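You operate a simulated robot arm through the tools that you are given. There is no shell and no other tool.

You run a simulated robot arm. Do the job below in one go: nothing can be reset, and whatever is moved stays where it is left.

## Task
Empty the wash jug into the slop tin, then pour 100 to 200 ml of cleaner into the wash jug.
Fine: poured from the cleaner jug; grey lid seated on the slop tin, both jugs back, under 8 ml spilt. Set down upright: wash jug, cleaner jug.

It is judged by the outcome, as a careful person would: the job done as asked, and still so three seconds after it is handed in. It fails if anything else is knocked over, pushed out of place, dropped, spilled or broken. Lids that push on must go on centred and level and be pressed home; caps that screw on are set level and turned clockwise until they are tight.

## Robot
A 7-joint arm with a two-finger parallel gripper, fixed in place. Base frame: the origin is at the foot of the arm, x ahead of it, y to its left, z up; the work surface is at about z = 86. Readings come in cm, degrees, newtons and seconds.
With the tool pointing down near the work surface it reaches from about 10 to 64 cm from the base axis. Its first joint turns from -66.0 to 66.0 degrees. Payload 1.57 kg.
Tool frame: the origin (TCP) lies between the finger pads and is the grasp point; the fingertips stand 3 cm ahead of it; z points along the fingers, y is the line along which they close. The gripper opens to 8 cm. The fingers are 1.7 cm wide and 1.2 cm thick; the gripper's body (4 by 8.2 cm) begins 8 cm behind the TCP.
Orientation is that of the tool frame in the base frame, as a unit quaternion [x, y, z, w]. With the fingers straight down and closing along the base's y, the tool's x points along the base's -x, its y along +y and its z along -z.

## Interface
- The arm moves only by the tool jog_arm. Its argument "deltas" is a list of rows, each a list of 3 entries, a list of its own where there are three numbers: the shift along the tool's x, y, z in cm, then the turn, a rotation vector about the tool's x, y, z in degrees, then the opening, from 0 (shut) to 1 (fully open). In form: [[[x, y, z], [ax, ay, az], hand], ...]. A call has 1 to 20 rows; each row is the pose to reach, as a shift and turn from the pose commanded when the call began, along the tool's axes at that moment. Rows are played at 5 a second. More than 5 cm and 8.6 degrees between two rows, or a gripper value outside its range, and nothing of the call is played. Where a pose cannot be reached the arm comes as near as it can. A force on the tool above 40 N (or 10 N above the force at the start of the call, whichever is more), or a blocked arm, ends the call early, and 0.2 s more pass. Each finger travels about 7.2 cm/s and halts on what it meets, pressing with about 38 N; the grip force reading is that of the motor and also rises with nothing between the fingers. The clock runs only during rows and for 0.2 s after the last one: add rows that repeat a pose to give the fingers time. It gives the time, the measured TCP pose, the force on the tool (base axes), the opening and the grip force at its end, in the units of the frame above (readings bear some noise), with the torque about the TCP (base axes, N m) and any sound that the robot's microphone picked up.
- Cameras (640 x 400 px; columns grow to the right, rows downward): "scene" is fixed at [6.85, 44.41, 142.44]; the picture's right is [-0.64, -0.77, 0.00], its down [-0.43, 0.36, -0.83] and it looks along [0.63, -0.53, -0.56] (base axes); focal length 318 px, centre (320, 200). "wrist" rides on the gripper at [7.2, -0.7, -12.2] in the tool frame; the picture's right is [0.09, 1.00, 0.00], its down [-0.84, 0.08, -0.54] and it looks along [-0.54, 0.05, 0.84] (tool axes); focal length 238 px, centre (320, 200). There is no depth. A picture from a camera that has moved, and an enlarged one, comes with that camera's place and axes in the base frame and with its lens.
- get_image(camera): a new picture of that camera. It takes no simulated time.
- zoom(camera, box): a new picture of the part [left, top, right, bottom] of that camera's present view, enlarged. It takes no simulated time.
- job_done(): hands the job in; it is judged then, once.

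Places have to be worked out from the pictures, the camera data and where the tool is seen. Open the gripper and draw the arm clear of the work before you hand the job in, unless the task says otherwise.

The tools are called after "Call:" by a JSON object that holds its "op" and its "data". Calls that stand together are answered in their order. jog_arm: Moves the arm, as the interface text tells. Its arguments: {"type":"object","properties":{"deltas":{"type":"array"}},"required":["deltas"]} The other tools are called the same way: get_image (camera) takes a picture; zoom (camera, box) takes an enlarged picture of a part of a camera's view; job_done () hands the job in.

At the start:

```text
time_s: 0.0
ee_pos: [36.47, -5.68, 124.08]
ee_rot: [0.0, 1.0, 0.001, 0.0]
ft_force: [0.3, 0.0, 0.3]
moment: [0.0, 0.0, -0.03]
finger_gap: 8.02
finger_force: 0.0
```

scene: 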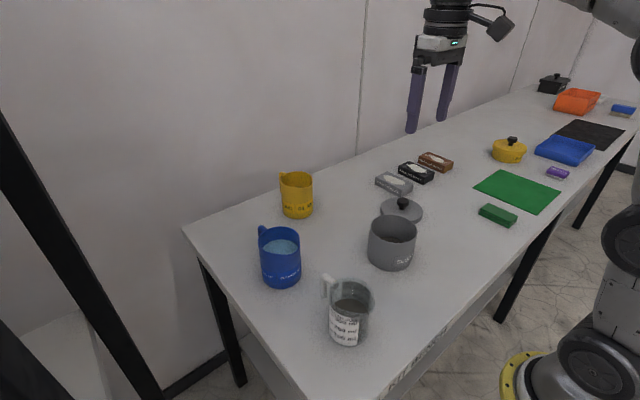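
wrist: 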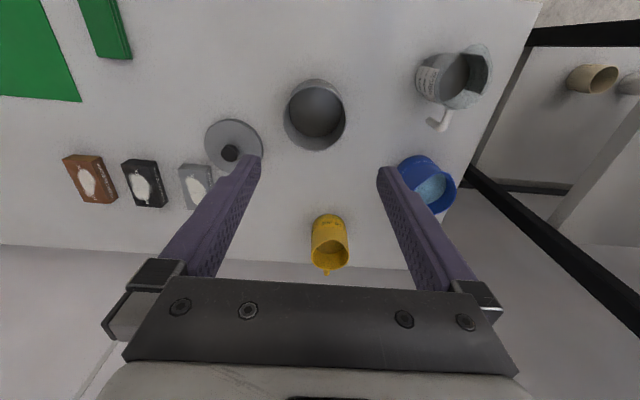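

I start by looking closer at the jugs, tin and lid to read labels and judge places.

Call:
{"op": "zoom", "data": {"camera": "scene", "box": [230, 150, 430, 275]}}

Call:
{"op": "zoom", "data": {"camera": "scene", "box": [240, 215, 440, 355]}}

Call:
{"op": "zoom", "data": {"camera": "wrist", "box": [180, 40, 500, 280]}}

Call:
{"op": "zoom", "data": {"camera": "scene", "box": [360, 120, 640, 295]}}

```text
3.20 times, centred on (330, 212) of scene
camera zoom: at [6.85, 44.41, 142.44], right [-0.64, -0.77, 0.0], down [-0.43, 0.36, -0.83], along [0.63, -0.53, -0.56], focal length 1018 px, centre (288, 160)
```

zoom: 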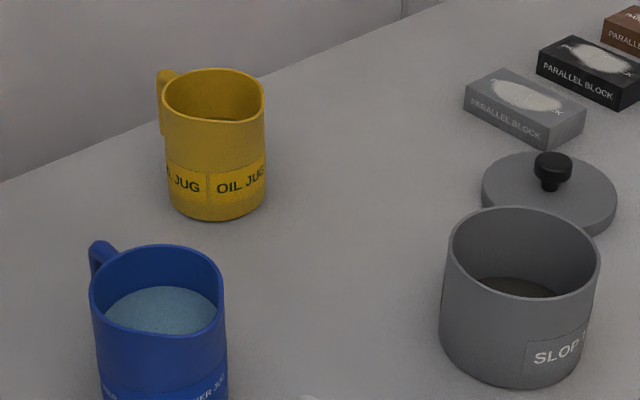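

```text
2.86 times, centred on (340, 285) of scene
camera zoom: at [6.85, 44.41, 142.44], right [-0.64, -0.77, 0.0], down [-0.43, 0.36, -0.83], along [0.63, -0.53, -0.56], focal length 909 px, centre (263, -43)
```

zoom: 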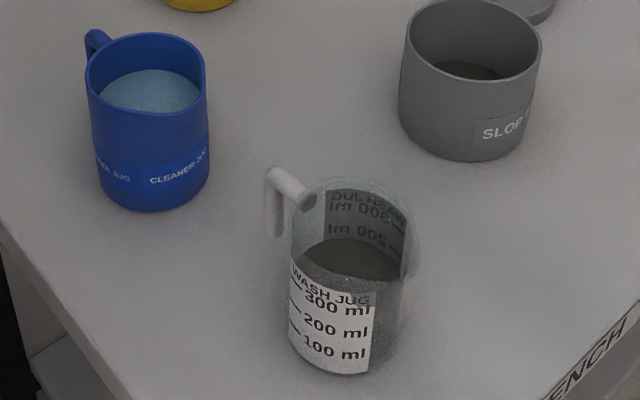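

```text
1.67 times, centred on (340, 160) of wrist
camera zoom: at [29.35, -6.05, 136.27], right [-0.09, 1.0, 0.0], down [0.84, 0.08, 0.54], along [0.54, 0.05, -0.84], focal length 397 px, centre (287, 267)
```

zoom: 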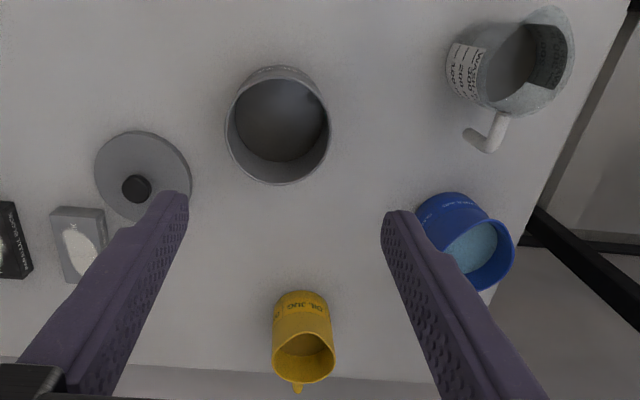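

```text
2.29 times, centred on (500, 208) of scene
camera zoom: at [6.85, 44.41, 142.44], right [-0.64, -0.77, 0.0], down [-0.43, 0.36, -0.83], along [0.63, -0.53, -0.56], focal length 727 px, centre (-91, 183)
```

zoom: 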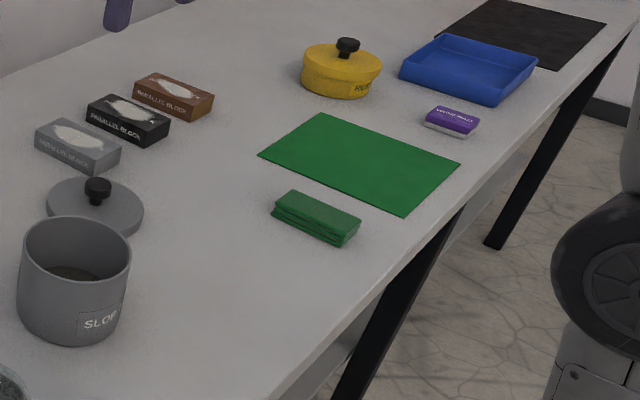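

The cleaner jug (blue) sits around (51, 18), the wash jug around (31, 17), the slop tin near (39, -6) and the grey lid near (49, -23). I move the hand left, staying high, to look down on both jugs and their handles.

Call:
{"op": "jog_arm", "data": {"deltas": [[[-0.6, 3.8, -0.6], [0, 0, 0], 1], [[-1.2, 7.6, -1.2], [0, 0, 0], 1], [[-1.8, 11.4, -1.8], [0, 0, 0], 1], [[-2.4, 15.2, -2.4], [0, 0, 0], 1], [[-3, 19, -3], [0, 0, 0], 1], [[-3.5, 22.7, -4], [0, 0, 0], 1], [[-3.5, 22.7, -4], [0, 0, 0], 1]]}}

Call:
{"op": "get_image", "data": {"camera": "wrist"}}

Call:
{"op": "get_image", "data": {"camera": "scene"}}

```text
time_s: 1.6
ee_pos: [39.81, 16.16, 127.32]
ee_rot: [0.001, 1.0, 0.0, 0.0]
ft_force: [-1.3, -0.3, -0.5]
moment: [0.0, 0.01, 0.0]
finger_gap: 8.0
finger_force: 0.1
out of reach, approached as far as the arm can: row 6, 7
```

```text
taken
camera wrist: at [32.61, 15.67, 139.69], right [-0.09, 1.0, 0.0], down [0.84, 0.08, 0.54], along [0.54, 0.05, -0.84], focal length 238 px, centre (320, 200)
```

wrist: 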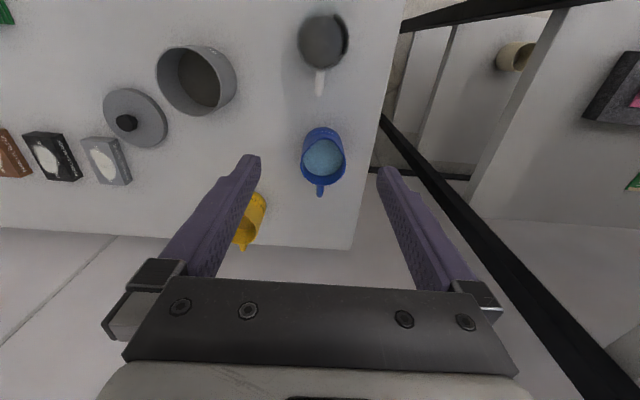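

```text
taken
```

scene: 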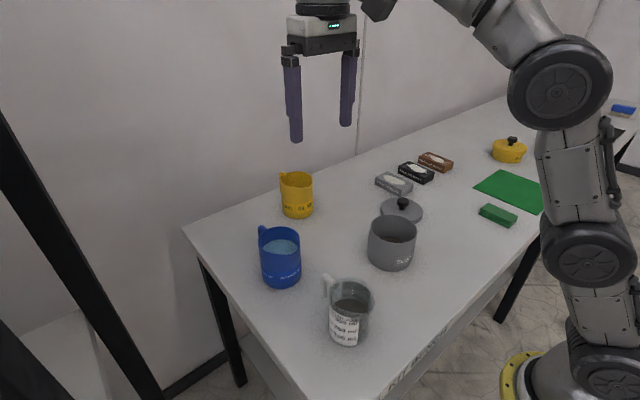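

The hand is at (39.8, 16.2, 127.3), near its height limit. I zoom into both jugs to locate bodies and handles.

Call:
{"op": "zoom", "data": {"camera": "wrist", "box": [260, 0, 380, 75]}}

Call:
{"op": "zoom", "data": {"camera": "wrist", "box": [270, 115, 380, 205]}}

Call:
{"op": "zoom", "data": {"camera": "wrist", "box": [80, 30, 270, 190]}}

```text
5.33 times, centred on (320, 38) of wrist
camera zoom: at [32.61, 15.67, 139.69], right [-0.09, 1.0, 0.0], down [0.84, 0.08, 0.54], along [0.54, 0.05, -0.84], focal length 1271 px, centre (320, 1067)
```

zoom: 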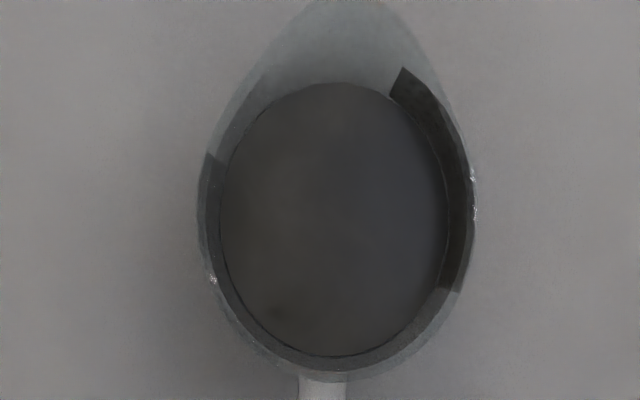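

```text
4.44 times, centred on (325, 160) of wrist
camera zoom: at [32.61, 15.67, 139.69], right [-0.09, 1.0, 0.0], down [0.84, 0.08, 0.54], along [0.54, 0.05, -0.84], focal length 1059 px, centre (298, 378)
```

zoom: 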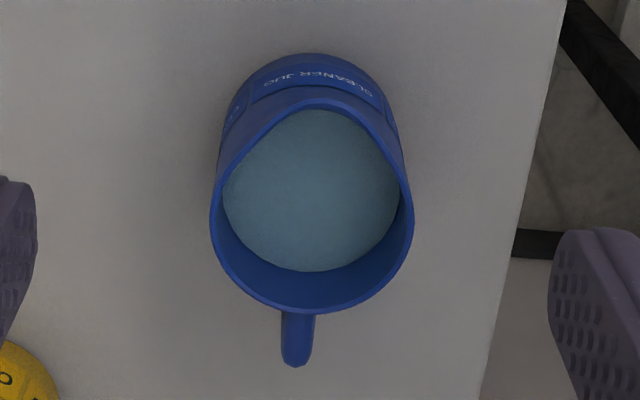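

```text
2.50 times, centred on (175, 110) of wrist
camera zoom: at [32.61, 15.67, 139.69], right [-0.09, 1.0, 0.0], down [0.84, 0.08, 0.54], along [0.54, 0.05, -0.84], focal length 596 px, centre (682, 425)
```

zoom: 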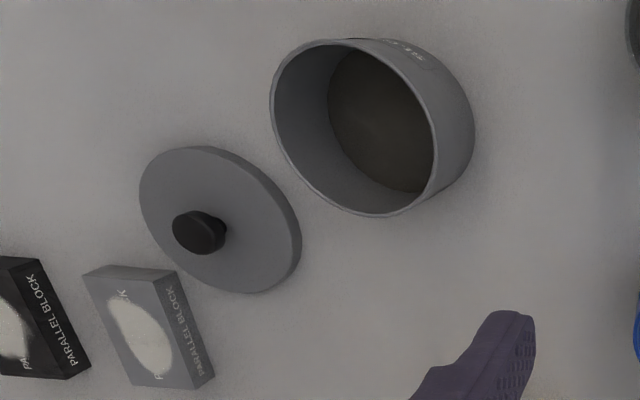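

Both handles point along about +x with the spouts toward -x; the wash jug body is about 7.5 cm wide, the cleaner jug about 8.7 cm (too wide for the gripper), so handles are the way to hold them. Before touching anything I test in free air whether the arm can yaw 90° and pitch past horizontal above the tin.

Call:
{"op": "jog_arm", "data": {"deltas": [[[0.07, -2, 0.8], [0, 0, -8.18], 1], [[0.14, -4, 1.6], [0, 0, -16.36], 1], [[0.21, -6, 2.4], [0, 0, -24.5], 1], [[0.28, -8, 3.2], [0, 0, -32.7], 1], [[0.35, -10, 4], [0, 0, -40.9], 1], [[0.42, -12, 4.8], [0, 0, -49.1], 1], [[0.49, -14, 5.6], [0, 0, -57.3], 1], [[0.56, -16, 6.4], [0, 0, -65.4], 1], [[0.63, -18, 7.2], [0, 0, -73.6], 1], [[0.7, -20, 8], [0, 0, -81.8], 1], [[0.8, -22, 9], [0, 0, -90], 1], [[0.8, -22, 9], [0, 0, -90], 1]]}}

Call:
{"op": "get_image", "data": {"camera": "scene"}}

Call:
{"op": "get_image", "data": {"camera": "wrist"}}

```text
time_s: 4.2
ee_pos: [38.93, -5.61, 118.42]
ee_rot: [0.708, -0.707, 0.0, 0.0]
ft_force: [0.6, -0.1, -0.2]
moment: [-0.01, -0.01, -0.02]
finger_gap: 8.0
finger_force: 0.1
```

```text
taken
```

scene: 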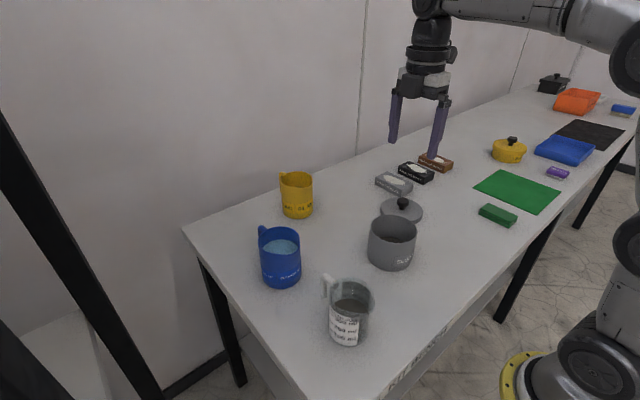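

```text
taken
camera wrist: at [39.57, -12.68, 130.69], right [-1.0, -0.09, 0.0], down [-0.08, 0.84, 0.54], along [-0.05, 0.54, -0.84], focal length 238 px, centre (320, 200)
```

wrist: 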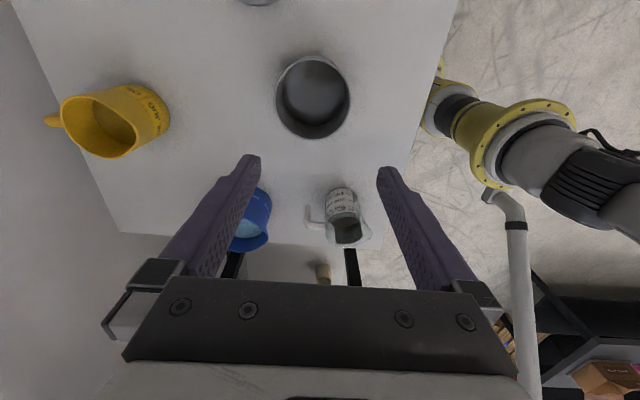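

The yaw worked. Now I test the pour pitch in place (no object held), tilting the tool about its y axis to -105°.

Call:
{"op": "jog_arm", "data": {"deltas": [[[0, 0, 0], [0, -8.08, 0], 1], [[0, 0, 0], [0, -16.15, 0], 1], [[0, 0, 0], [0, -24.2, 0], 1], [[0, 0, 0], [0, -32.3, 0], 1], [[0, 0, 0], [0, -40.4, 0], 1], [[0, 0, 0], [0, -48.5, 0], 1], [[0, 0, 0], [0, -56.5, 0], 1], [[0, 0, 0], [0, -64.6, 0], 1], [[0, 0, 0], [0, -72.7, 0], 1], [[0, 0, 0], [0, -80.8, 0], 1], [[0, 0, 0], [0, -88.8, 0], 1], [[0, 0, 0], [0, -96.9, 0], 1], [[0, 0, 0], [0, -105, 0], 1], [[0, 0, 0], [0, -105, 0], 1]]}}

Call:
{"op": "get_image", "data": {"camera": "scene"}}

Call:
{"op": "get_image", "data": {"camera": "wrist"}}

```text
time_s: 7.2
ee_pos: [37.08, 1.0, 112.2]
ee_rot: [-0.449, 0.45, 0.545, 0.547]
ft_force: [-0.7, -0.3, 1.1]
moment: [0.0, -0.01, 0.0]
finger_gap: 8.0
finger_force: 0.0
out of reach, approached as far as the arm can: row 11, 12, 13, 14
```

```text
taken
```

scene: 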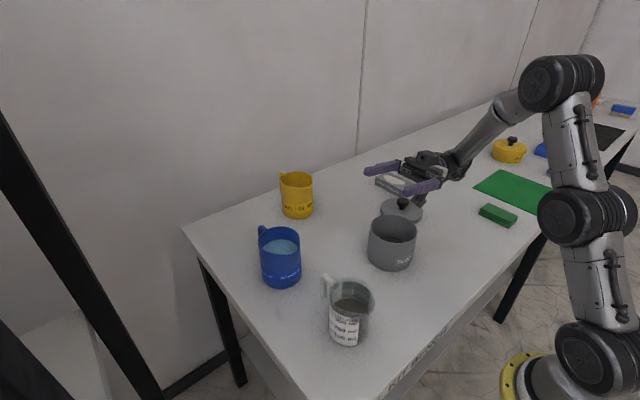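

```text
taken
camera wrist: at [37.72, -9.58, 102.95], right [-1.0, 0.02, -0.09], down [-0.08, -0.69, 0.72], along [-0.05, 0.72, 0.69], focal length 238 px, centre (320, 200)
```

wrist: 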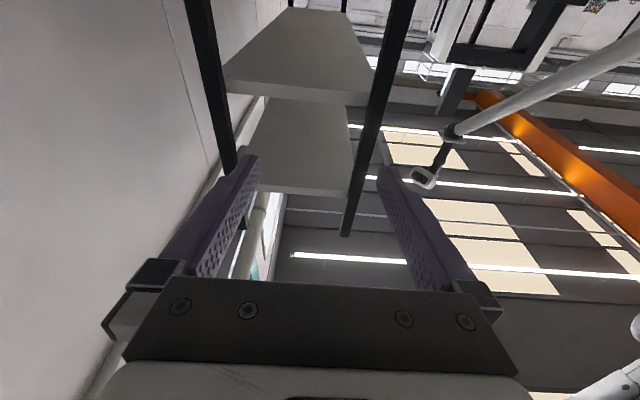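

The pitch is reachable to about 81° here, and stops short beyond that. So I should hold the jug handle with the tool leaned so a full pour needs less tool pitch. I undo the pitch now.

Call:
{"op": "jog_arm", "data": {"deltas": [[[0, 0, 0], [0, 8.08, 0], 1], [[0, 0, 0], [0, 16.15, 0], 1], [[0, 0, 0], [0, 24.2, 0], 1], [[0, 0, 0], [0, 32.3, 0], 1], [[0, 0, 0], [0, 40.4, 0], 1], [[0, 0, 0], [0, 48.5, 0], 1], [[0, 0, 0], [0, 56.5, 0], 1], [[0, 0, 0], [0, 64.6, 0], 1], [[0, 0, 0], [0, 72.7, 0], 1], [[0, 0, 0], [0, 80.8, 0], 1], [[0, 0, 0], [0, 88.8, 0], 1], [[0, 0, 0], [0, 96.9, 0], 1], [[0, 0, 0], [0, 105, 0], 1], [[0, 0, 0], [0, 105, 0], 1]]}}

```text
time_s: 10.2
ee_pos: [37.15, 0.8, 112.18]
ee_rot: [-0.707, 0.707, -0.025, -0.026]
ft_force: [0.0, 0.3, 0.2]
moment: [0.01, -0.01, -0.01]
finger_gap: 8.01
finger_force: 0.1
```

The commanded pose had snapped to (37.1, 1.0, 112.2) at about 101° pitch, so the limit is mild. I straighten the tool and move to look closely at the wash jug's handle from its -y side.

Call:
{"op": "jog_arm", "data": {"deltas": [[[-2, -0.8, 2.7], [0, -4.1, 0], 1], [[-4, -1.5, 5.4], [0, -4.1, 0], 1], [[-6.2, -2.3, 8], [0, -4.1, 0], 1], [[-6.2, -2.3, 8], [0, -4.1, 0], 1]]}}

Call:
{"op": "get_image", "data": {"camera": "wrist"}}

Call:
{"op": "get_image", "data": {"camera": "scene"}}

```text
time_s: 11.2
ee_pos: [39.31, 6.42, 103.73]
ee_rot: [-0.706, 0.708, 0.001, 0.0]
ft_force: [-0.4, -0.3, -0.8]
moment: [-0.01, 0.0, 0.02]
finger_gap: 8.02
finger_force: 0.1
```

```text
taken
camera wrist: at [40.06, -0.75, 115.99], right [-1.0, -0.09, 0.0], down [-0.08, 0.84, 0.54], along [-0.05, 0.54, -0.84], focal length 238 px, centre (320, 200)
```

wrist: 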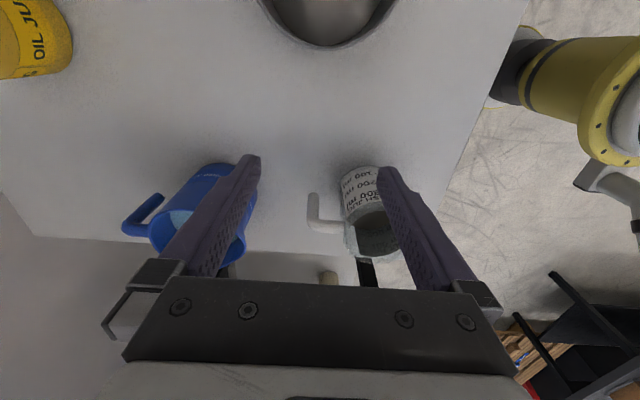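

```text
taken
```

scene: 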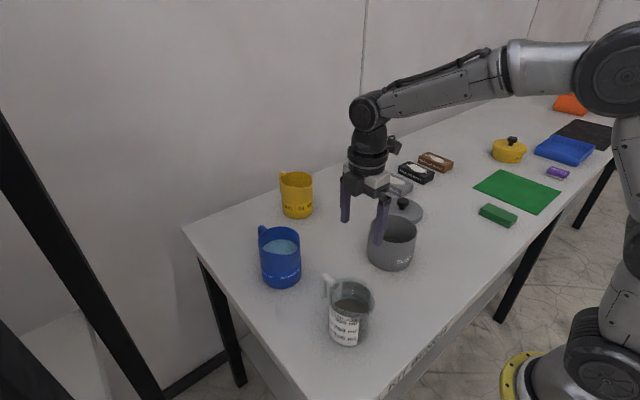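

Call:
{"op": "zoom", "data": {"camera": "wrist", "box": [280, 150, 420, 270]}}

Call:
{"op": "zoom", "data": {"camera": "wrist", "box": [110, 150, 250, 270]}}

Call:
{"op": "zoom", "data": {"camera": "scene", "box": [300, 260, 400, 350]}}

Call:
{"op": "zoom", "data": {"camera": "scene", "box": [240, 210, 320, 300]}}

```text
3.33 times, centred on (350, 210) of wrist
camera zoom: at [40.06, -0.75, 115.99], right [-1.0, -0.09, 0.0], down [-0.08, 0.84, 0.54], along [-0.05, 0.54, -0.84], focal length 794 px, centre (220, 167)
```

zoom: 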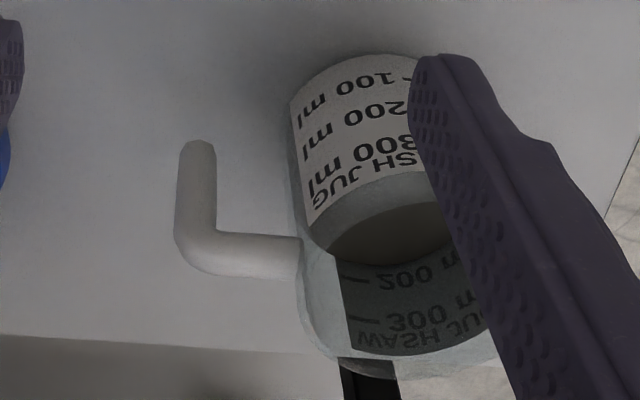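

```text
3.33 times, centred on (180, 210) of wrist
camera zoom: at [40.06, -0.75, 115.99], right [-1.0, -0.09, 0.0], down [-0.08, 0.84, 0.54], along [-0.05, 0.54, -0.84], focal length 794 px, centre (787, 167)
```

zoom: 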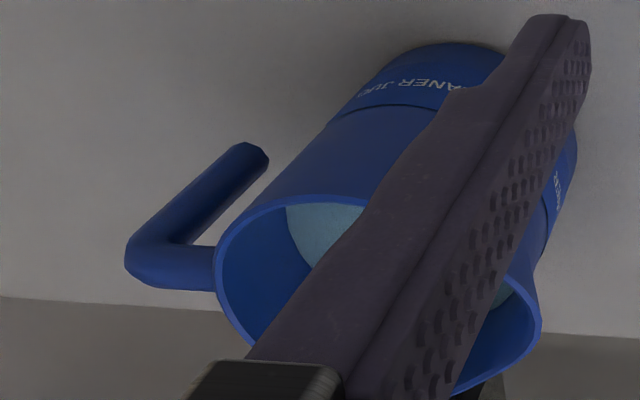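

```text
4.44 times, centred on (350, 305) of scene
camera zoom: at [6.85, 44.42, 142.44], right [-0.64, -0.77, 0.0], down [-0.43, 0.36, -0.83], along [0.63, -0.53, -0.56], focal length 1414 px, centre (187, -267)
```

zoom: 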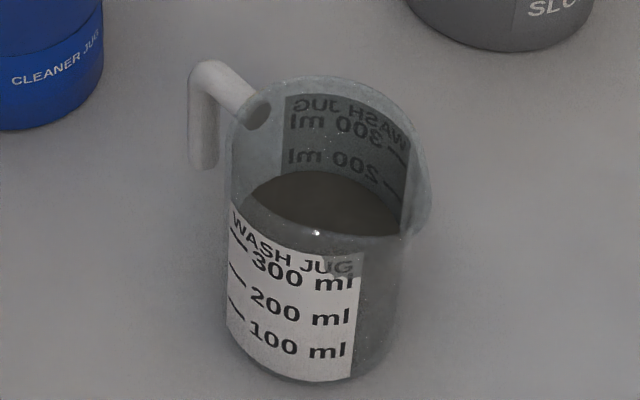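

```text
4.44 times, centred on (280, 255) of scene
camera zoom: at [6.85, 44.42, 142.44], right [-0.64, -0.77, 0.0], down [-0.43, 0.36, -0.83], along [0.63, -0.53, -0.56], focal length 1414 px, centre (498, -44)
```

zoom: 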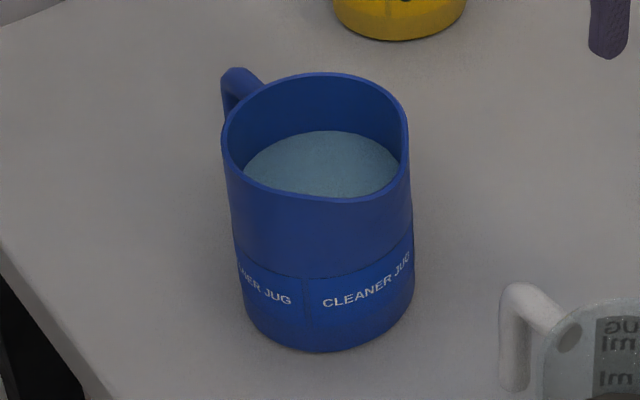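

The handle bars are clear: wash handle bar at about (39.3, 16.1), z 88.7–95.7; cleaner handle bar at about (59.5, 18.0), similar height; rims near z 97. I test the real pour pose: TCP at (39.3, -6, 111.5) with tool pitch 86°.

Call:
{"op": "jog_arm", "data": {"deltas": [[[3.1, 0, -2], [0, 0, 0], 1], [[6.2, 0, -4], [0, 0, 0], 1], [[9.3, 0, -6], [0, -4, 0], 1], [[12.4, 0, -7.8], [0, -12, 0], 1], [[12.4, 0, -7.8], [0, -20, 0], 1], [[12.4, 0, -7.8], [0, -28.4, 0], 1], [[12.4, 0, -7.8], [0, -36.8, 0], 1], [[12.4, 0, -7.8], [0, -45.2, 0], 1], [[12.4, 0, -7.8], [0, -53.6, 0], 1], [[12.4, 0, -7.8], [0, -62, 0], 1], [[12.4, 0, -7.8], [0, -70, 0], 1], [[12.4, 0, -7.8], [0, -78, 0], 1], [[12.4, 0, -7.8], [0, -82, 0], 1], [[12.4, 0, -7.8], [0, -86, 0], 1], [[12.4, 0, -7.8], [0, -86, 0], 1]]}}

Call:
{"op": "get_image", "data": {"camera": "scene"}}

```text
time_s: 14.4
ee_pos: [39.31, -5.96, 111.69]
ee_rot: [-0.516, 0.518, 0.482, 0.484]
ft_force: [-0.5, 0.6, 0.1]
moment: [-0.01, 0.0, -0.01]
finger_gap: 8.01
finger_force: 0.0
```

```text
taken
```

scene: 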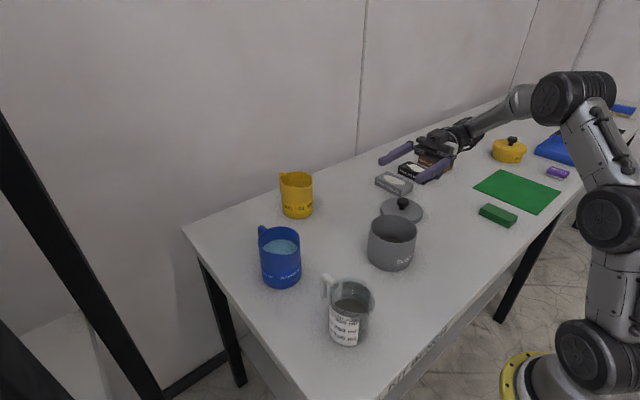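

That pose is reachable with no shortfall. I probe how much further the pitch goes there (up to 98°).

Call:
{"op": "jog_arm", "data": {"deltas": [[[0, 0, 0], [0, -4, 0], 1], [[0, 0, 0], [0, -8, 0], 1], [[0, 0, 0], [0, -12, 0], 1], [[0, 0, 0], [0, -12, 0], 1]]}}

```text
time_s: 15.4
ee_pos: [38.43, -2.91, 109.21]
ee_rot: [-0.463, 0.464, 0.533, 0.534]
ft_force: [0.1, 0.4, -0.1]
moment: [-0.03, 0.02, -0.03]
finger_gap: 8.01
finger_force: 0.1
out of reach, approached as far as the arm can: row 2, 3, 4
```

The limit there is about 90°, so a handle grasp leaned 25–30° gives a full pour. I bring the tool back upright, then yaw back to 0 above the wash jug handle.

Call:
{"op": "jog_arm", "data": {"deltas": [[[0, 0, 0], [0, 8.17, 0], 1], [[0, 0, 0], [0, 16.3, 0], 1], [[0, 0, 0], [0, 24.5, 0], 1], [[0, 0, 0], [0, 32.7, 0], 1], [[0, 0, 0], [0, 40.8, 0], 1], [[0, 0, 0], [0, 49, 0], 1], [[0, 0, 0], [0, 57.2, 0], 1], [[0, 0, 0], [0, 65.3, 0], 1], [[0, 0, 0], [0, 73.5, 0], 1], [[0, 0, 0], [0, 81.7, 0], 1], [[0, 0, 0], [0, 89.8, 0], 1], [[0, 0, 0], [0, 98, 0], 1], [[0, 0, 0], [0, 98, 0], 1]]}}

Call:
{"op": "jog_arm", "data": {"deltas": [[[-1.73, -0.08, 0.2], [0, 0, 8.18], 1], [[-3.45, -0.16, 0.3], [0, 0, 16.36], 1], [[-5.18, -0.25, 0.4], [0, 0, 24.5], 1], [[-6.9, -0.33, 0.5], [0, 0, 32.7], 1], [[-8.64, -0.41, 0.6], [0, 0, 40.9], 1], [[-10.36, -0.49, 0.7], [0, 0, 49.1], 1], [[-12.1, -0.57, 0.8], [0, 0, 57.3], 1], [[-13.8, -0.65, 0.9], [0, 0, 65.4], 1], [[-15.5, -0.74, 1.0], [0, 0, 73.6], 1], [[-17.3, -0.82, 1.1], [0, 0, 81.8], 1], [[-19, -0.9, 1.2], [0, 0, 90], 1], [[-19, -0.9, 1.2], [0, 0, 90], 1]]}}

Call:
{"op": "get_image", "data": {"camera": "wrist"}}

Call:
{"op": "get_image", "data": {"camera": "scene"}}

```text
time_s: 18.2
ee_pos: [38.29, -2.98, 109.3]
ee_rot: [0.707, -0.707, 0.0, 0.0]
ft_force: [0.2, 0.4, -0.4]
moment: [0.03, 0.01, 0.03]
finger_gap: 7.98
finger_force: 0.1
```

```text
time_s: 20.8
ee_pos: [39.09, 16.01, 107.98]
ee_rot: [0.001, 1.0, 0.0, -0.001]
ft_force: [-0.6, -0.6, 0.2]
moment: [0.01, -0.01, 0.02]
finger_gap: 7.96
finger_force: 0.1
```

```text
taken
camera wrist: at [31.92, 15.42, 120.24], right [-0.09, 1.0, 0.0], down [0.84, 0.08, 0.54], along [0.54, 0.05, -0.84], focal length 238 px, centre (320, 200)
```

wrist: 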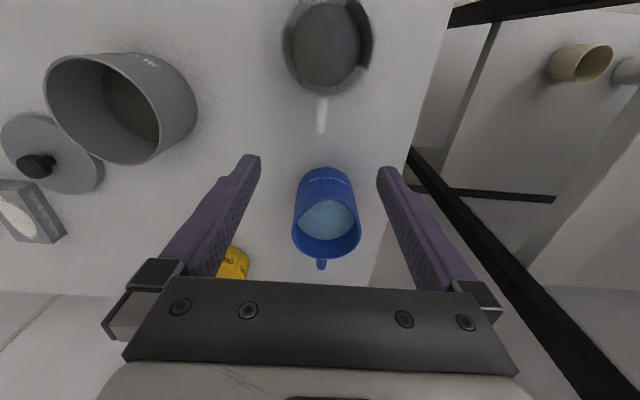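

```text
taken
```

scene: 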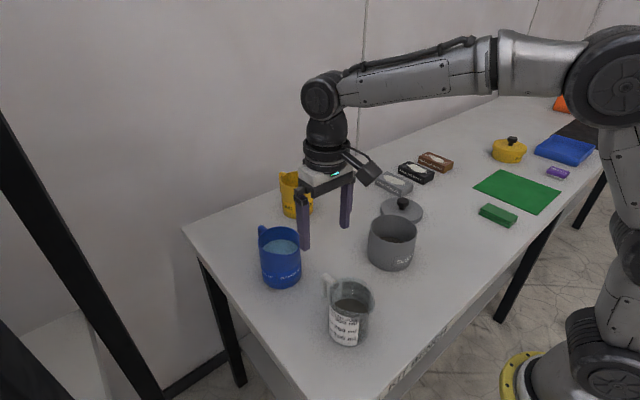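

I zoom on the wash jug from above to get the handle's exact direction and place.

Call:
{"op": "zoom", "data": {"camera": "wrist", "box": [260, 0, 390, 140]}}

Call:
{"op": "zoom", "data": {"camera": "wrist", "box": [30, 30, 220, 180]}}

```text
2.86 times, centred on (325, 70) of wrist
camera zoom: at [31.92, 15.42, 120.24], right [-0.09, 1.0, 0.0], down [0.84, 0.08, 0.54], along [0.54, 0.05, -0.84], focal length 681 px, centre (306, 571)
```

zoom: 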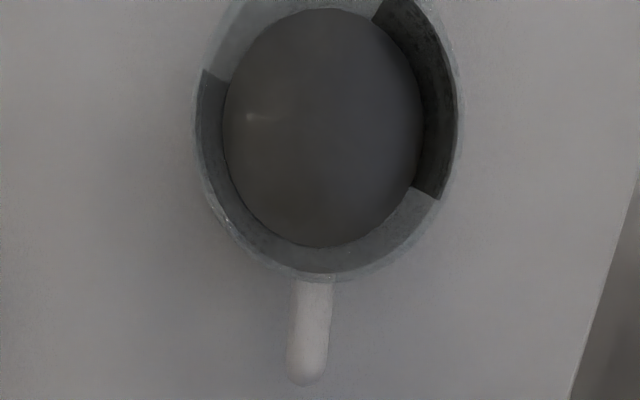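

```text
2.67 times, centred on (125, 105) of wrist
camera zoom: at [31.92, 15.42, 120.24], right [-0.09, 1.0, 0.0], down [0.84, 0.08, 0.54], along [0.54, 0.05, -0.84], focal length 636 px, centre (840, 453)
```

zoom: 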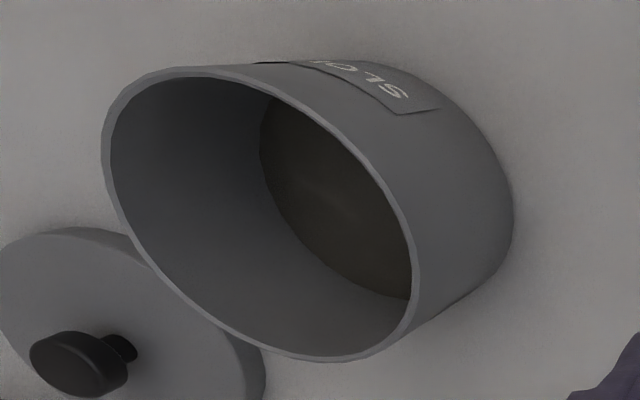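

The wash handle runs along +x within ~2°, bar centre near (39.2, 16.1). I lean the tool 22° (palm away from the jug) while still above, and check it holds position.

Call:
{"op": "jog_arm", "data": {"deltas": [[[0, 0, 0], [0, 7.4, 0], 1], [[0, 0, 0], [0, 14.7, 0], 1], [[0, 0, 0], [0, 22, 0], 1], [[0, 0, 0], [0, 22, 0], 1]]}}

Call:
{"op": "get_image", "data": {"camera": "wrist"}}

Call:
{"op": "get_image", "data": {"camera": "scene"}}

```text
time_s: 21.8
ee_pos: [39.12, 16.04, 108.0]
ee_rot: [0.001, 0.982, 0.0, -0.191]
ft_force: [0.0, 0.1, 0.1]
moment: [0.02, -0.01, -0.01]
finger_gap: 8.01
finger_force: 0.1
```

```text
taken
camera wrist: at [37.07, 15.45, 122.07], right [-0.08, 1.0, 0.03], down [0.98, 0.08, 0.19], along [0.18, 0.05, -0.98], focal length 238 px, centre (320, 200)
```

wrist: 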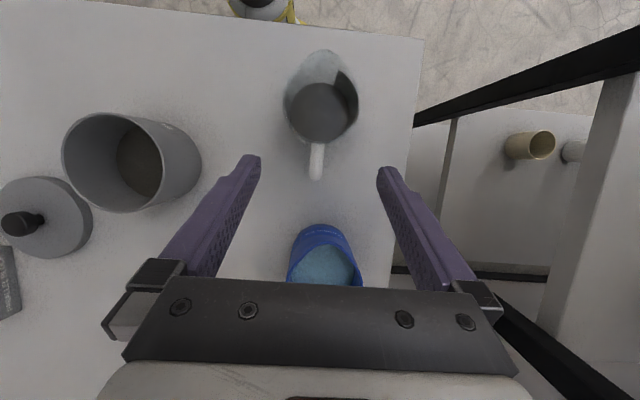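

```text
taken
```

scene: 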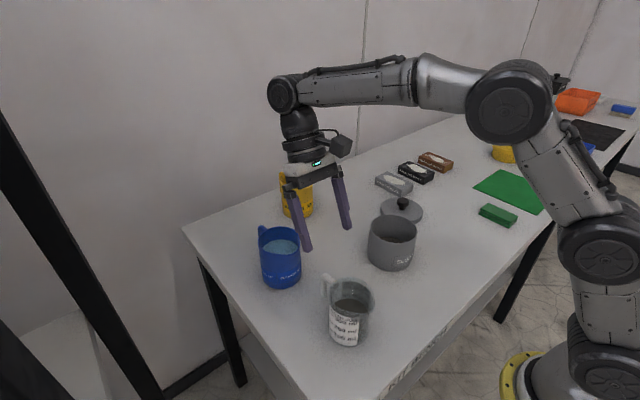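

This view is nearly straight down on the wash jug; I zoom for a precise record of its position and the tin's.

Call:
{"op": "zoom", "data": {"camera": "wrist", "box": [260, 40, 380, 190]}}

Call:
{"op": "zoom", "data": {"camera": "wrist", "box": [0, 90, 220, 270]}}

```text
2.67 times, centred on (320, 115) of wrist
camera zoom: at [37.07, 15.45, 122.07], right [-0.08, 1.0, 0.03], down [0.98, 0.08, 0.19], along [0.18, 0.05, -0.98], focal length 636 px, centre (320, 427)
```

zoom: 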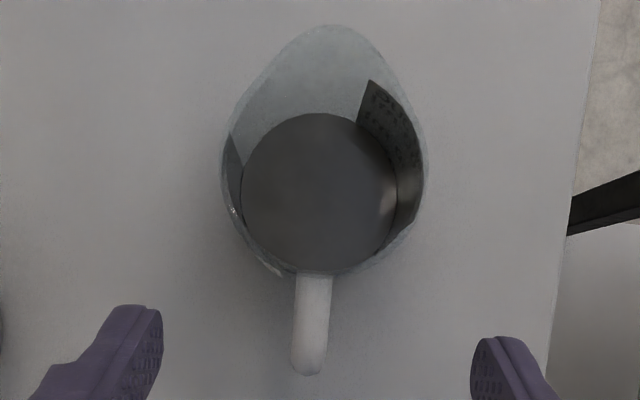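

```text
2.22 times, centred on (110, 180) of wrist
camera zoom: at [37.07, 15.45, 122.07], right [-0.08, 1.0, 0.03], down [0.98, 0.08, 0.19], along [0.18, 0.05, -0.98], focal length 530 px, centre (787, 244)
```

zoom: 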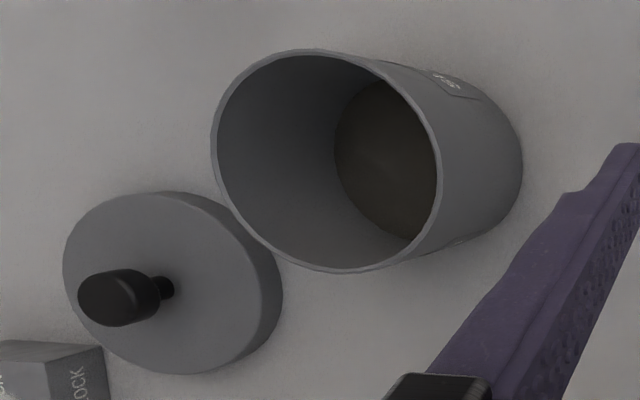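

Wash jug axis is at about (31.9, 16.0), lip at x≈27.15, handle bar at (39.15, 16.1); tin centre about (39.4, -5.9). I descend with open fingers straddling the handle bar to TCP z≈92.3.

Call:
{"op": "jog_arm", "data": {"deltas": [[[-1.2, 0.06, 2.9], [0, 0, 0], 1], [[-2.4, 0.06, 5.8], [0, 0, 0], 1], [[-3.6, 0.06, 8.7], [0, 0, 0], 1], [[-4.8, 0.06, 11.6], [0, 0, 0], 1], [[-5.4, 0.06, 13.1], [0, 0, 0], 1], [[-5.9, 0.06, 14.5], [0, 0, 0], 1], [[-5.9, 0.06, 14.5], [0, 0, 0], 1]]}}

Call:
{"op": "get_image", "data": {"camera": "wrist"}}

Call:
{"op": "zoom", "data": {"camera": "scene", "box": [230, 190, 420, 350]}}

```text
time_s: 23.4
ee_pos: [39.11, 16.05, 92.41]
ee_rot: [0.0, 0.982, 0.0, -0.191]
ft_force: [-0.2, 0.3, -0.5]
moment: [0.01, 0.01, -0.01]
finger_gap: 7.99
finger_force: 0.1
```

```text
taken
camera wrist: at [36.98, 15.52, 106.43], right [-0.08, 1.0, 0.03], down [0.98, 0.08, 0.19], along [0.19, 0.05, -0.98], focal length 238 px, centre (320, 200)
```

wrist: 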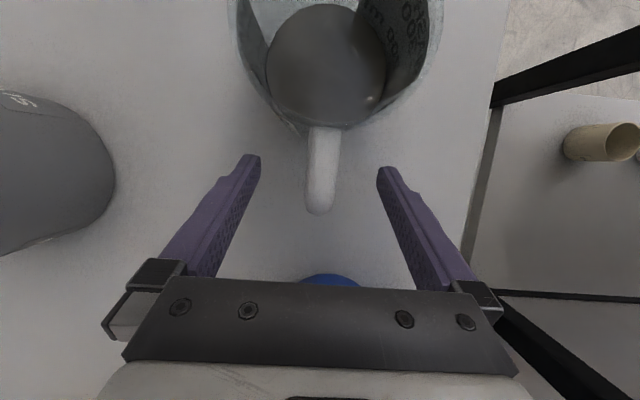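

```text
2.50 times, centred on (325, 270) of scene
camera zoom: at [6.85, 44.41, 142.44], right [-0.64, -0.77, 0.0], down [-0.43, 0.36, -0.83], along [0.63, -0.53, -0.56], focal length 795 px, centre (308, 25)
```

zoom: 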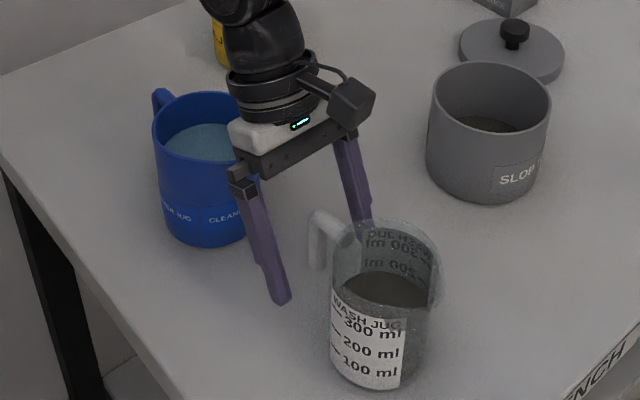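

The bar is centred between the fingers. I close the gripper on the handle, holding position.

Call:
{"op": "jog_arm", "data": {"deltas": [[[0, 0, 0], [0, 0, 0], 0.6], [[0, 0, 0], [0, 0, 0], 0.4], [[0, 0, 0], [0, 0, 0], 0.25], [[0, 0, 0], [0, 0, 0], 0.1], [[0, 0, 0], [0, 0, 0], 0], [[0, 0, 0], [0, 0, 0], 0], [[0, 0, 0], [0, 0, 0], 0]]}}

Call:
{"op": "get_image", "data": {"camera": "wrist"}}

Call:
{"op": "zoom", "data": {"camera": "scene", "box": [230, 190, 420, 350]}}

```text
time_s: 25.0
ee_pos: [39.15, 16.16, 92.52]
ee_rot: [0.0, 0.982, -0.001, -0.191]
ft_force: [0.8, 0.4, 0.4]
moment: [0.01, -0.02, 0.02]
finger_gap: 1.47
finger_force: 30.9
```

```text
taken
camera wrist: at [36.99, 15.52, 106.46], right [-0.08, 1.0, 0.03], down [0.98, 0.08, 0.19], along [0.19, 0.05, -0.98], focal length 238 px, centre (320, 200)
```

wrist: 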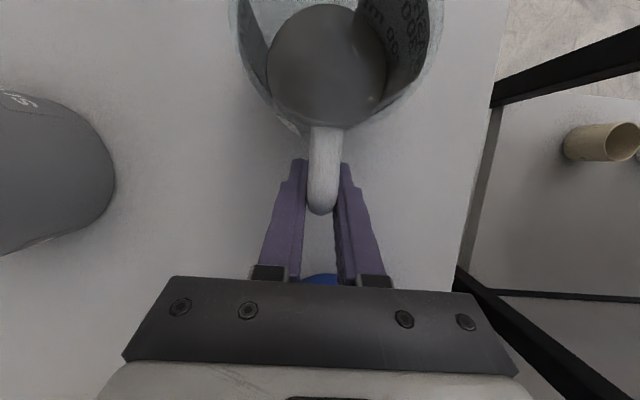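

```text
2.50 times, centred on (325, 270) of scene
camera zoom: at [6.85, 44.42, 142.44], right [-0.64, -0.77, 0.0], down [-0.43, 0.36, -0.83], along [0.63, -0.53, -0.56], focal length 795 px, centre (308, 25)
```

zoom: 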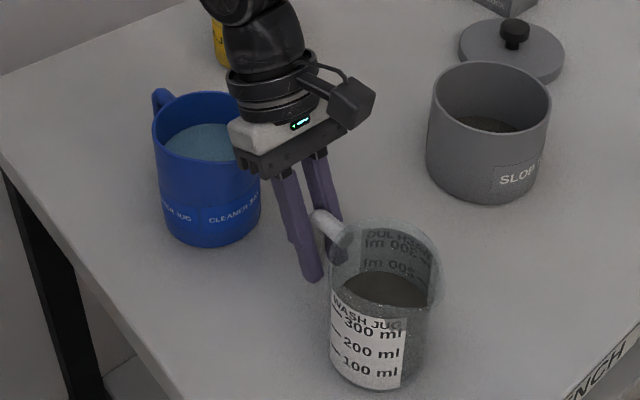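

Gripped on a 1.47 cm bar. I lift 1.5 cm slowly and check that the jug stays level.

Call:
{"op": "jog_arm", "data": {"deltas": [[[0.1, 0, -0.25], [0, 0, 0], 0], [[0.2, 0, -0.5], [0, 0, 0], 0], [[0.38, 0, -0.93], [0, 0, 0], 0], [[0.56, 0, -1.39], [0, 0, 0], 0], [[0.56, 0, -1.39], [0, 0, 0], 0], [[0.56, 0, -1.39], [0, 0, 0], 0]]}}

Call:
{"op": "get_image", "data": {"camera": "wrist"}}

Call:
{"op": "zoom", "data": {"camera": "scene", "box": [230, 190, 420, 350]}}

```text
time_s: 26.4
ee_pos: [39.12, 16.06, 93.89]
ee_rot: [-0.001, 0.982, -0.001, -0.191]
ft_force: [-0.1, 0.3, -2.7]
moment: [-0.01, -0.12, -0.02]
finger_gap: 1.47
finger_force: 30.5
```

```text
taken
camera wrist: at [37.08, 15.48, 107.97], right [-0.08, 1.0, 0.03], down [0.98, 0.08, 0.19], along [0.19, 0.05, -0.98], focal length 238 px, centre (320, 200)
```

wrist: 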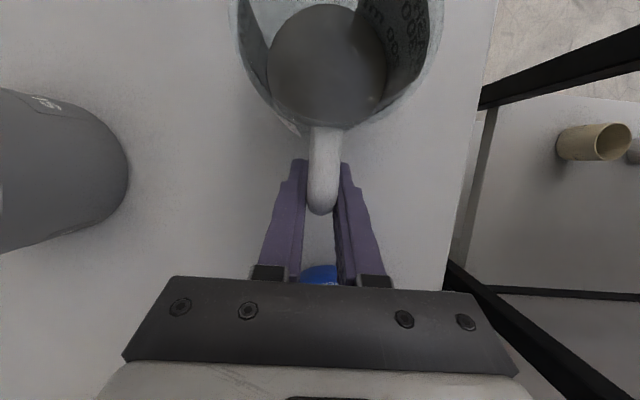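

```text
2.50 times, centred on (325, 270) of scene
camera zoom: at [6.85, 44.42, 142.43], right [-0.64, -0.77, 0.0], down [-0.43, 0.36, -0.83], along [0.63, -0.53, -0.56], focal length 795 px, centre (308, 25)
```

zoom: 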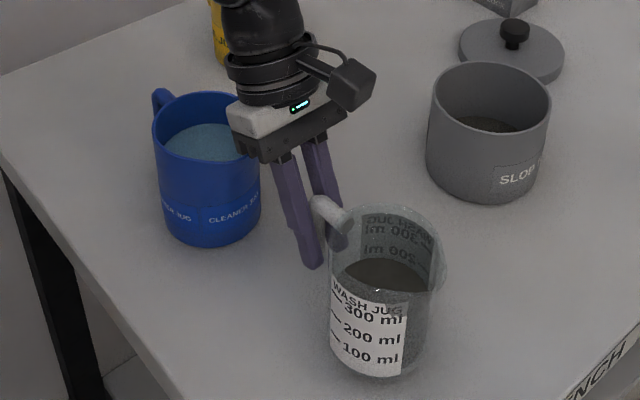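

The jug hangs level, about 0.3 kg. I raise it to TCP z≈100.2 and yaw it +90° so the spout faces the tin (-y), keeping it upright.

Call:
{"op": "jog_arm", "data": {"deltas": [[[0.79, 0, -1.95], [0, 0, 0], 0], [[1.57, 0, -3.9], [0, 0, 0], 0], [[2.36, 0, -5.84], [0, 0, 0], 0], [[2.36, 0, -5.84], [2.25, 0, -5.56], 0], [[2.36, 0, -5.84], [4.5, 0, -11.13], 0], [[2.36, 0, -5.84], [6.74, 0, -16.69], 0], [[2.36, 0, -5.84], [8.99, 0, -22.25], 0], [[2.36, 0, -5.84], [11.24, 0, -27.82], 0], [[2.36, 0, -5.84], [13.49, 0, -33.38], 0], [[2.36, 0, -5.84], [15.73, 0, -38.94], 0], [[2.3, -0.2, -5.86], [17.98, 0, -44.5], 0], [[2.3, -0.4, -5.88], [20.23, 0, -50.07], 0], [[2.25, -0.6, -5.9], [22.48, 0, -55.63], 0], [[2.2, -0.8, -5.92], [24.72, 0, -61.19], 0], [[2.15, -1, -5.94], [26.97, 0, -66.76], 0], [[2.1, -1, -5.95], [29.22, 0, -72.32], 0], [[2.1, -1, -5.95], [31.47, 0, -77.88], 0], [[2.1, -1, -5.95], [33.71, 0, -83.45], 0], [[2.1, -1, -5.95], [33.71, 0, -83.45], 0]]}}

Call:
{"op": "get_image", "data": {"camera": "wrist"}}

Call:
{"op": "get_image", "data": {"camera": "scene"}}

```text
time_s: 30.4
ee_pos: [39.66, 15.05, 100.14]
ee_rot: [0.695, -0.693, 0.135, 0.135]
ft_force: [0.0, 0.6, -2.7]
moment: [0.18, 0.0, 0.01]
finger_gap: 1.47
finger_force: 30.8
```

```text
taken
camera wrist: at [40.26, 13.05, 114.23], right [-1.0, -0.09, 0.03], down [-0.08, 0.98, 0.19], along [-0.05, 0.19, -0.98], focal length 238 px, centre (320, 200)
```

wrist: 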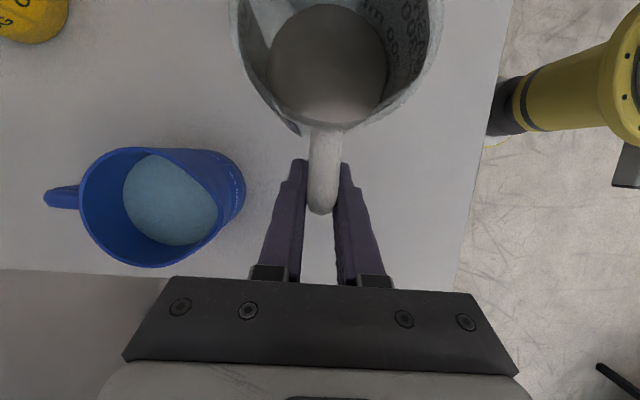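

```text
taken
```

scene: 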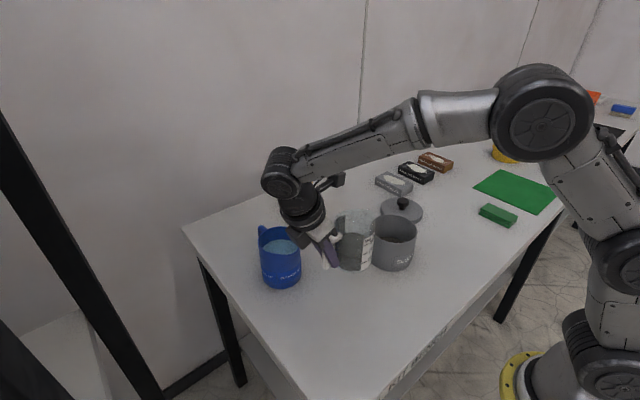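

Jug is upright with the spout facing the tin, lip about y=3, z=105. I begin tilting to 36° while bringing the lip over the tin (to y≈-4.4), before flow should start.

Call:
{"op": "jog_arm", "data": {"deltas": [[[0.8, 0.1, -0.6], [0, -4, 0], 0], [[1.66, 0.2, -1.19], [0, -8, 0], 0], [[2.6, 0.3, -1.75], [0, -12, 0], 0], [[3.62, 0.4, -2.32], [0, -16, 0], 0], [[4.7, 0.5, -2.85], [0, -20, 0], 0], [[5.81, 0.5, -3.38], [0, -24, 0], 0], [[6.75, 0.5, -3.72], [0, -27, 0], 0], [[7.72, 0.5, -4.06], [0, -30, 0], 0], [[8.55, 0.5, -4.44], [0, -33, 0], 0], [[9.38, 0.5, -4.82], [0, -36, 0], 0], [[9.38, 0.5, -4.82], [0, -36, 0], 0]]}}

Call:
{"op": "get_image", "data": {"camera": "wrist"}}

Call:
{"op": "zoom", "data": {"camera": "scene", "box": [260, 130, 460, 290]}}

```text
time_s: 32.8
ee_pos: [38.92, 8.09, 108.18]
ee_rot: [-0.701, 0.702, 0.087, 0.087]
ft_force: [-0.5, 0.2, -1.7]
moment: [0.11, 0.0, 0.03]
finger_gap: 1.48
finger_force: 30.8
```

```text
taken
camera wrist: at [39.67, -1.7, 118.37], right [-1.0, -0.09, -0.02], down [-0.08, 0.68, 0.73], along [-0.05, 0.73, -0.68], focal length 238 px, centre (320, 200)
```

wrist: 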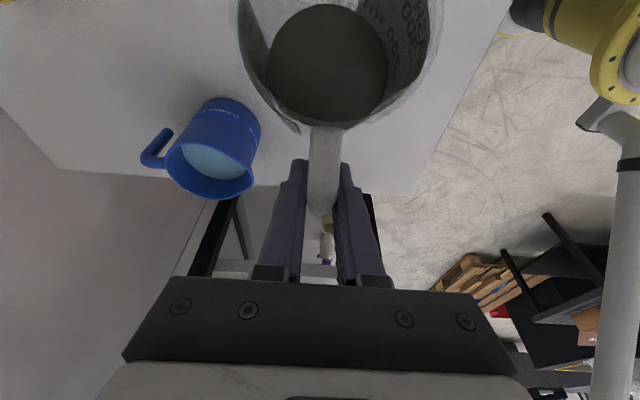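

```text
2.50 times, centred on (360, 210) of scene
camera zoom: at [6.85, 44.41, 142.44], right [-0.64, -0.77, 0.0], down [-0.43, 0.36, -0.83], along [0.63, -0.53, -0.56], focal length 795 px, centre (220, 175)
```

zoom: 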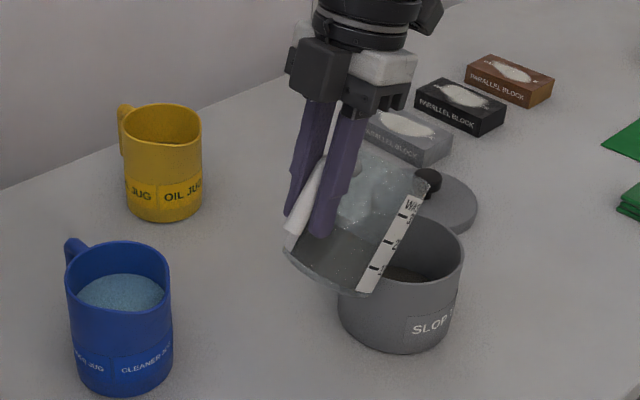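

The force reading dropped, so flow may have begun. I zoom in to check the stream and tin.

Call:
{"op": "zoom", "data": {"camera": "scene", "box": [340, 180, 440, 260]}}

Call:
{"op": "zoom", "data": {"camera": "wrist", "box": [220, 0, 460, 140]}}

```text
5.00 times, centred on (390, 220) of scene
camera zoom: at [6.85, 44.41, 142.44], right [-0.64, -0.77, 0.0], down [-0.43, 0.36, -0.83], along [0.63, -0.53, -0.56], focal length 1591 px, centre (-30, 100)
```

zoom: 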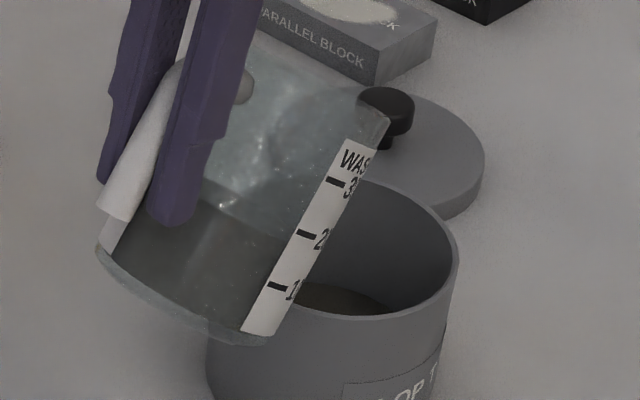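

```text
2.67 times, centred on (340, 70) of wrist
camera zoom: at [39.67, -1.7, 118.37], right [-1.0, -0.09, -0.02], down [-0.08, 0.68, 0.73], along [-0.05, 0.73, -0.68], focal length 636 px, centre (267, 547)
```

zoom: 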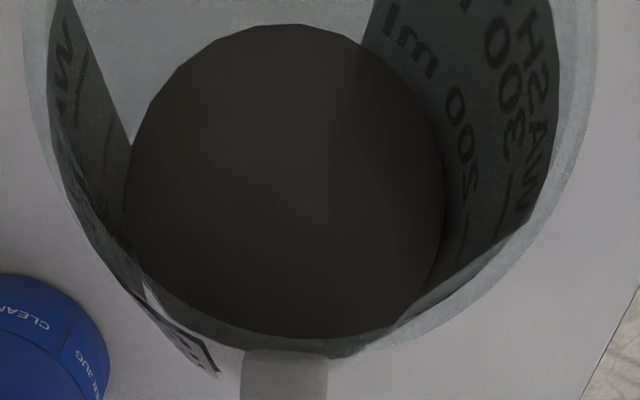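

No flow yet: the jug holds roughly 200 ml by its marks. I continue the tilt in small steps to 60°, keeping the lip over the tin.

Call:
{"op": "jog_arm", "data": {"deltas": [[[0.05, 0, -0.18], [0, -2, 0], 0], [[0.1, 0, -0.35], [0, -4, 0], 0], [[0.2, 0, -0.56], [0, -6, 0], 0], [[0.31, 0, -0.77], [0, -8, 0], 0], [[0.46, 0, -0.92], [0, -10, 0], 0], [[0.62, 0, -1.07], [0, -12, 0], 0], [[0.8, 0, -1.22], [0, -14, 0], 0], [[0.98, 0, -1.37], [0, -16, 0], 0], [[1.19, 0, -1.51], [0, -18, 0], 0], [[1.4, 0, -1.65], [0, -20, 0], 0], [[1.65, 0, -1.73], [0, -22, 0], 0], [[1.91, 0, -1.8], [0, -24, 0], 0], [[1.91, 0, -1.8], [0, -24, 0], 0]]}}

Call:
{"op": "zoom", "data": {"camera": "scene", "box": [300, 150, 460, 278]}}

Call:
{"op": "get_image", "data": {"camera": "wrist"}}

```text
time_s: 35.6
ee_pos: [39.17, 5.8, 109.45]
ee_rot: [0.669, -0.668, -0.23, -0.23]
ft_force: [0.6, 0.2, -2.8]
moment: [0.03, -0.01, -0.01]
finger_gap: 1.47
finger_force: 31.2
```

```text
3.12 times, centred on (380, 214) of scene
camera zoom: at [6.85, 44.41, 142.44], right [-0.64, -0.77, 0.0], down [-0.43, 0.36, -0.83], along [0.63, -0.53, -0.56], focal length 994 px, centre (132, 156)
```

zoom: 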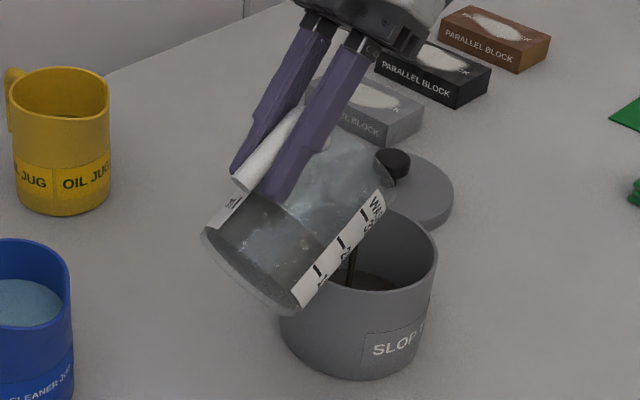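

```text
taken
camera wrist: at [39.74, -7.23, 114.66], right [-1.0, -0.07, -0.06], down [-0.08, 0.33, 0.94], along [-0.05, 0.94, -0.33], focal length 238 px, centre (320, 200)
```

wrist: 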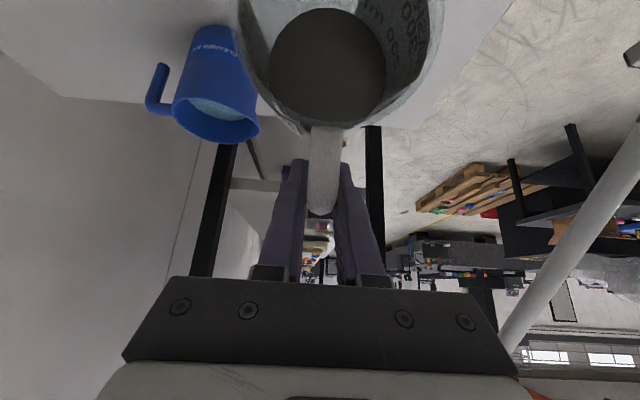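

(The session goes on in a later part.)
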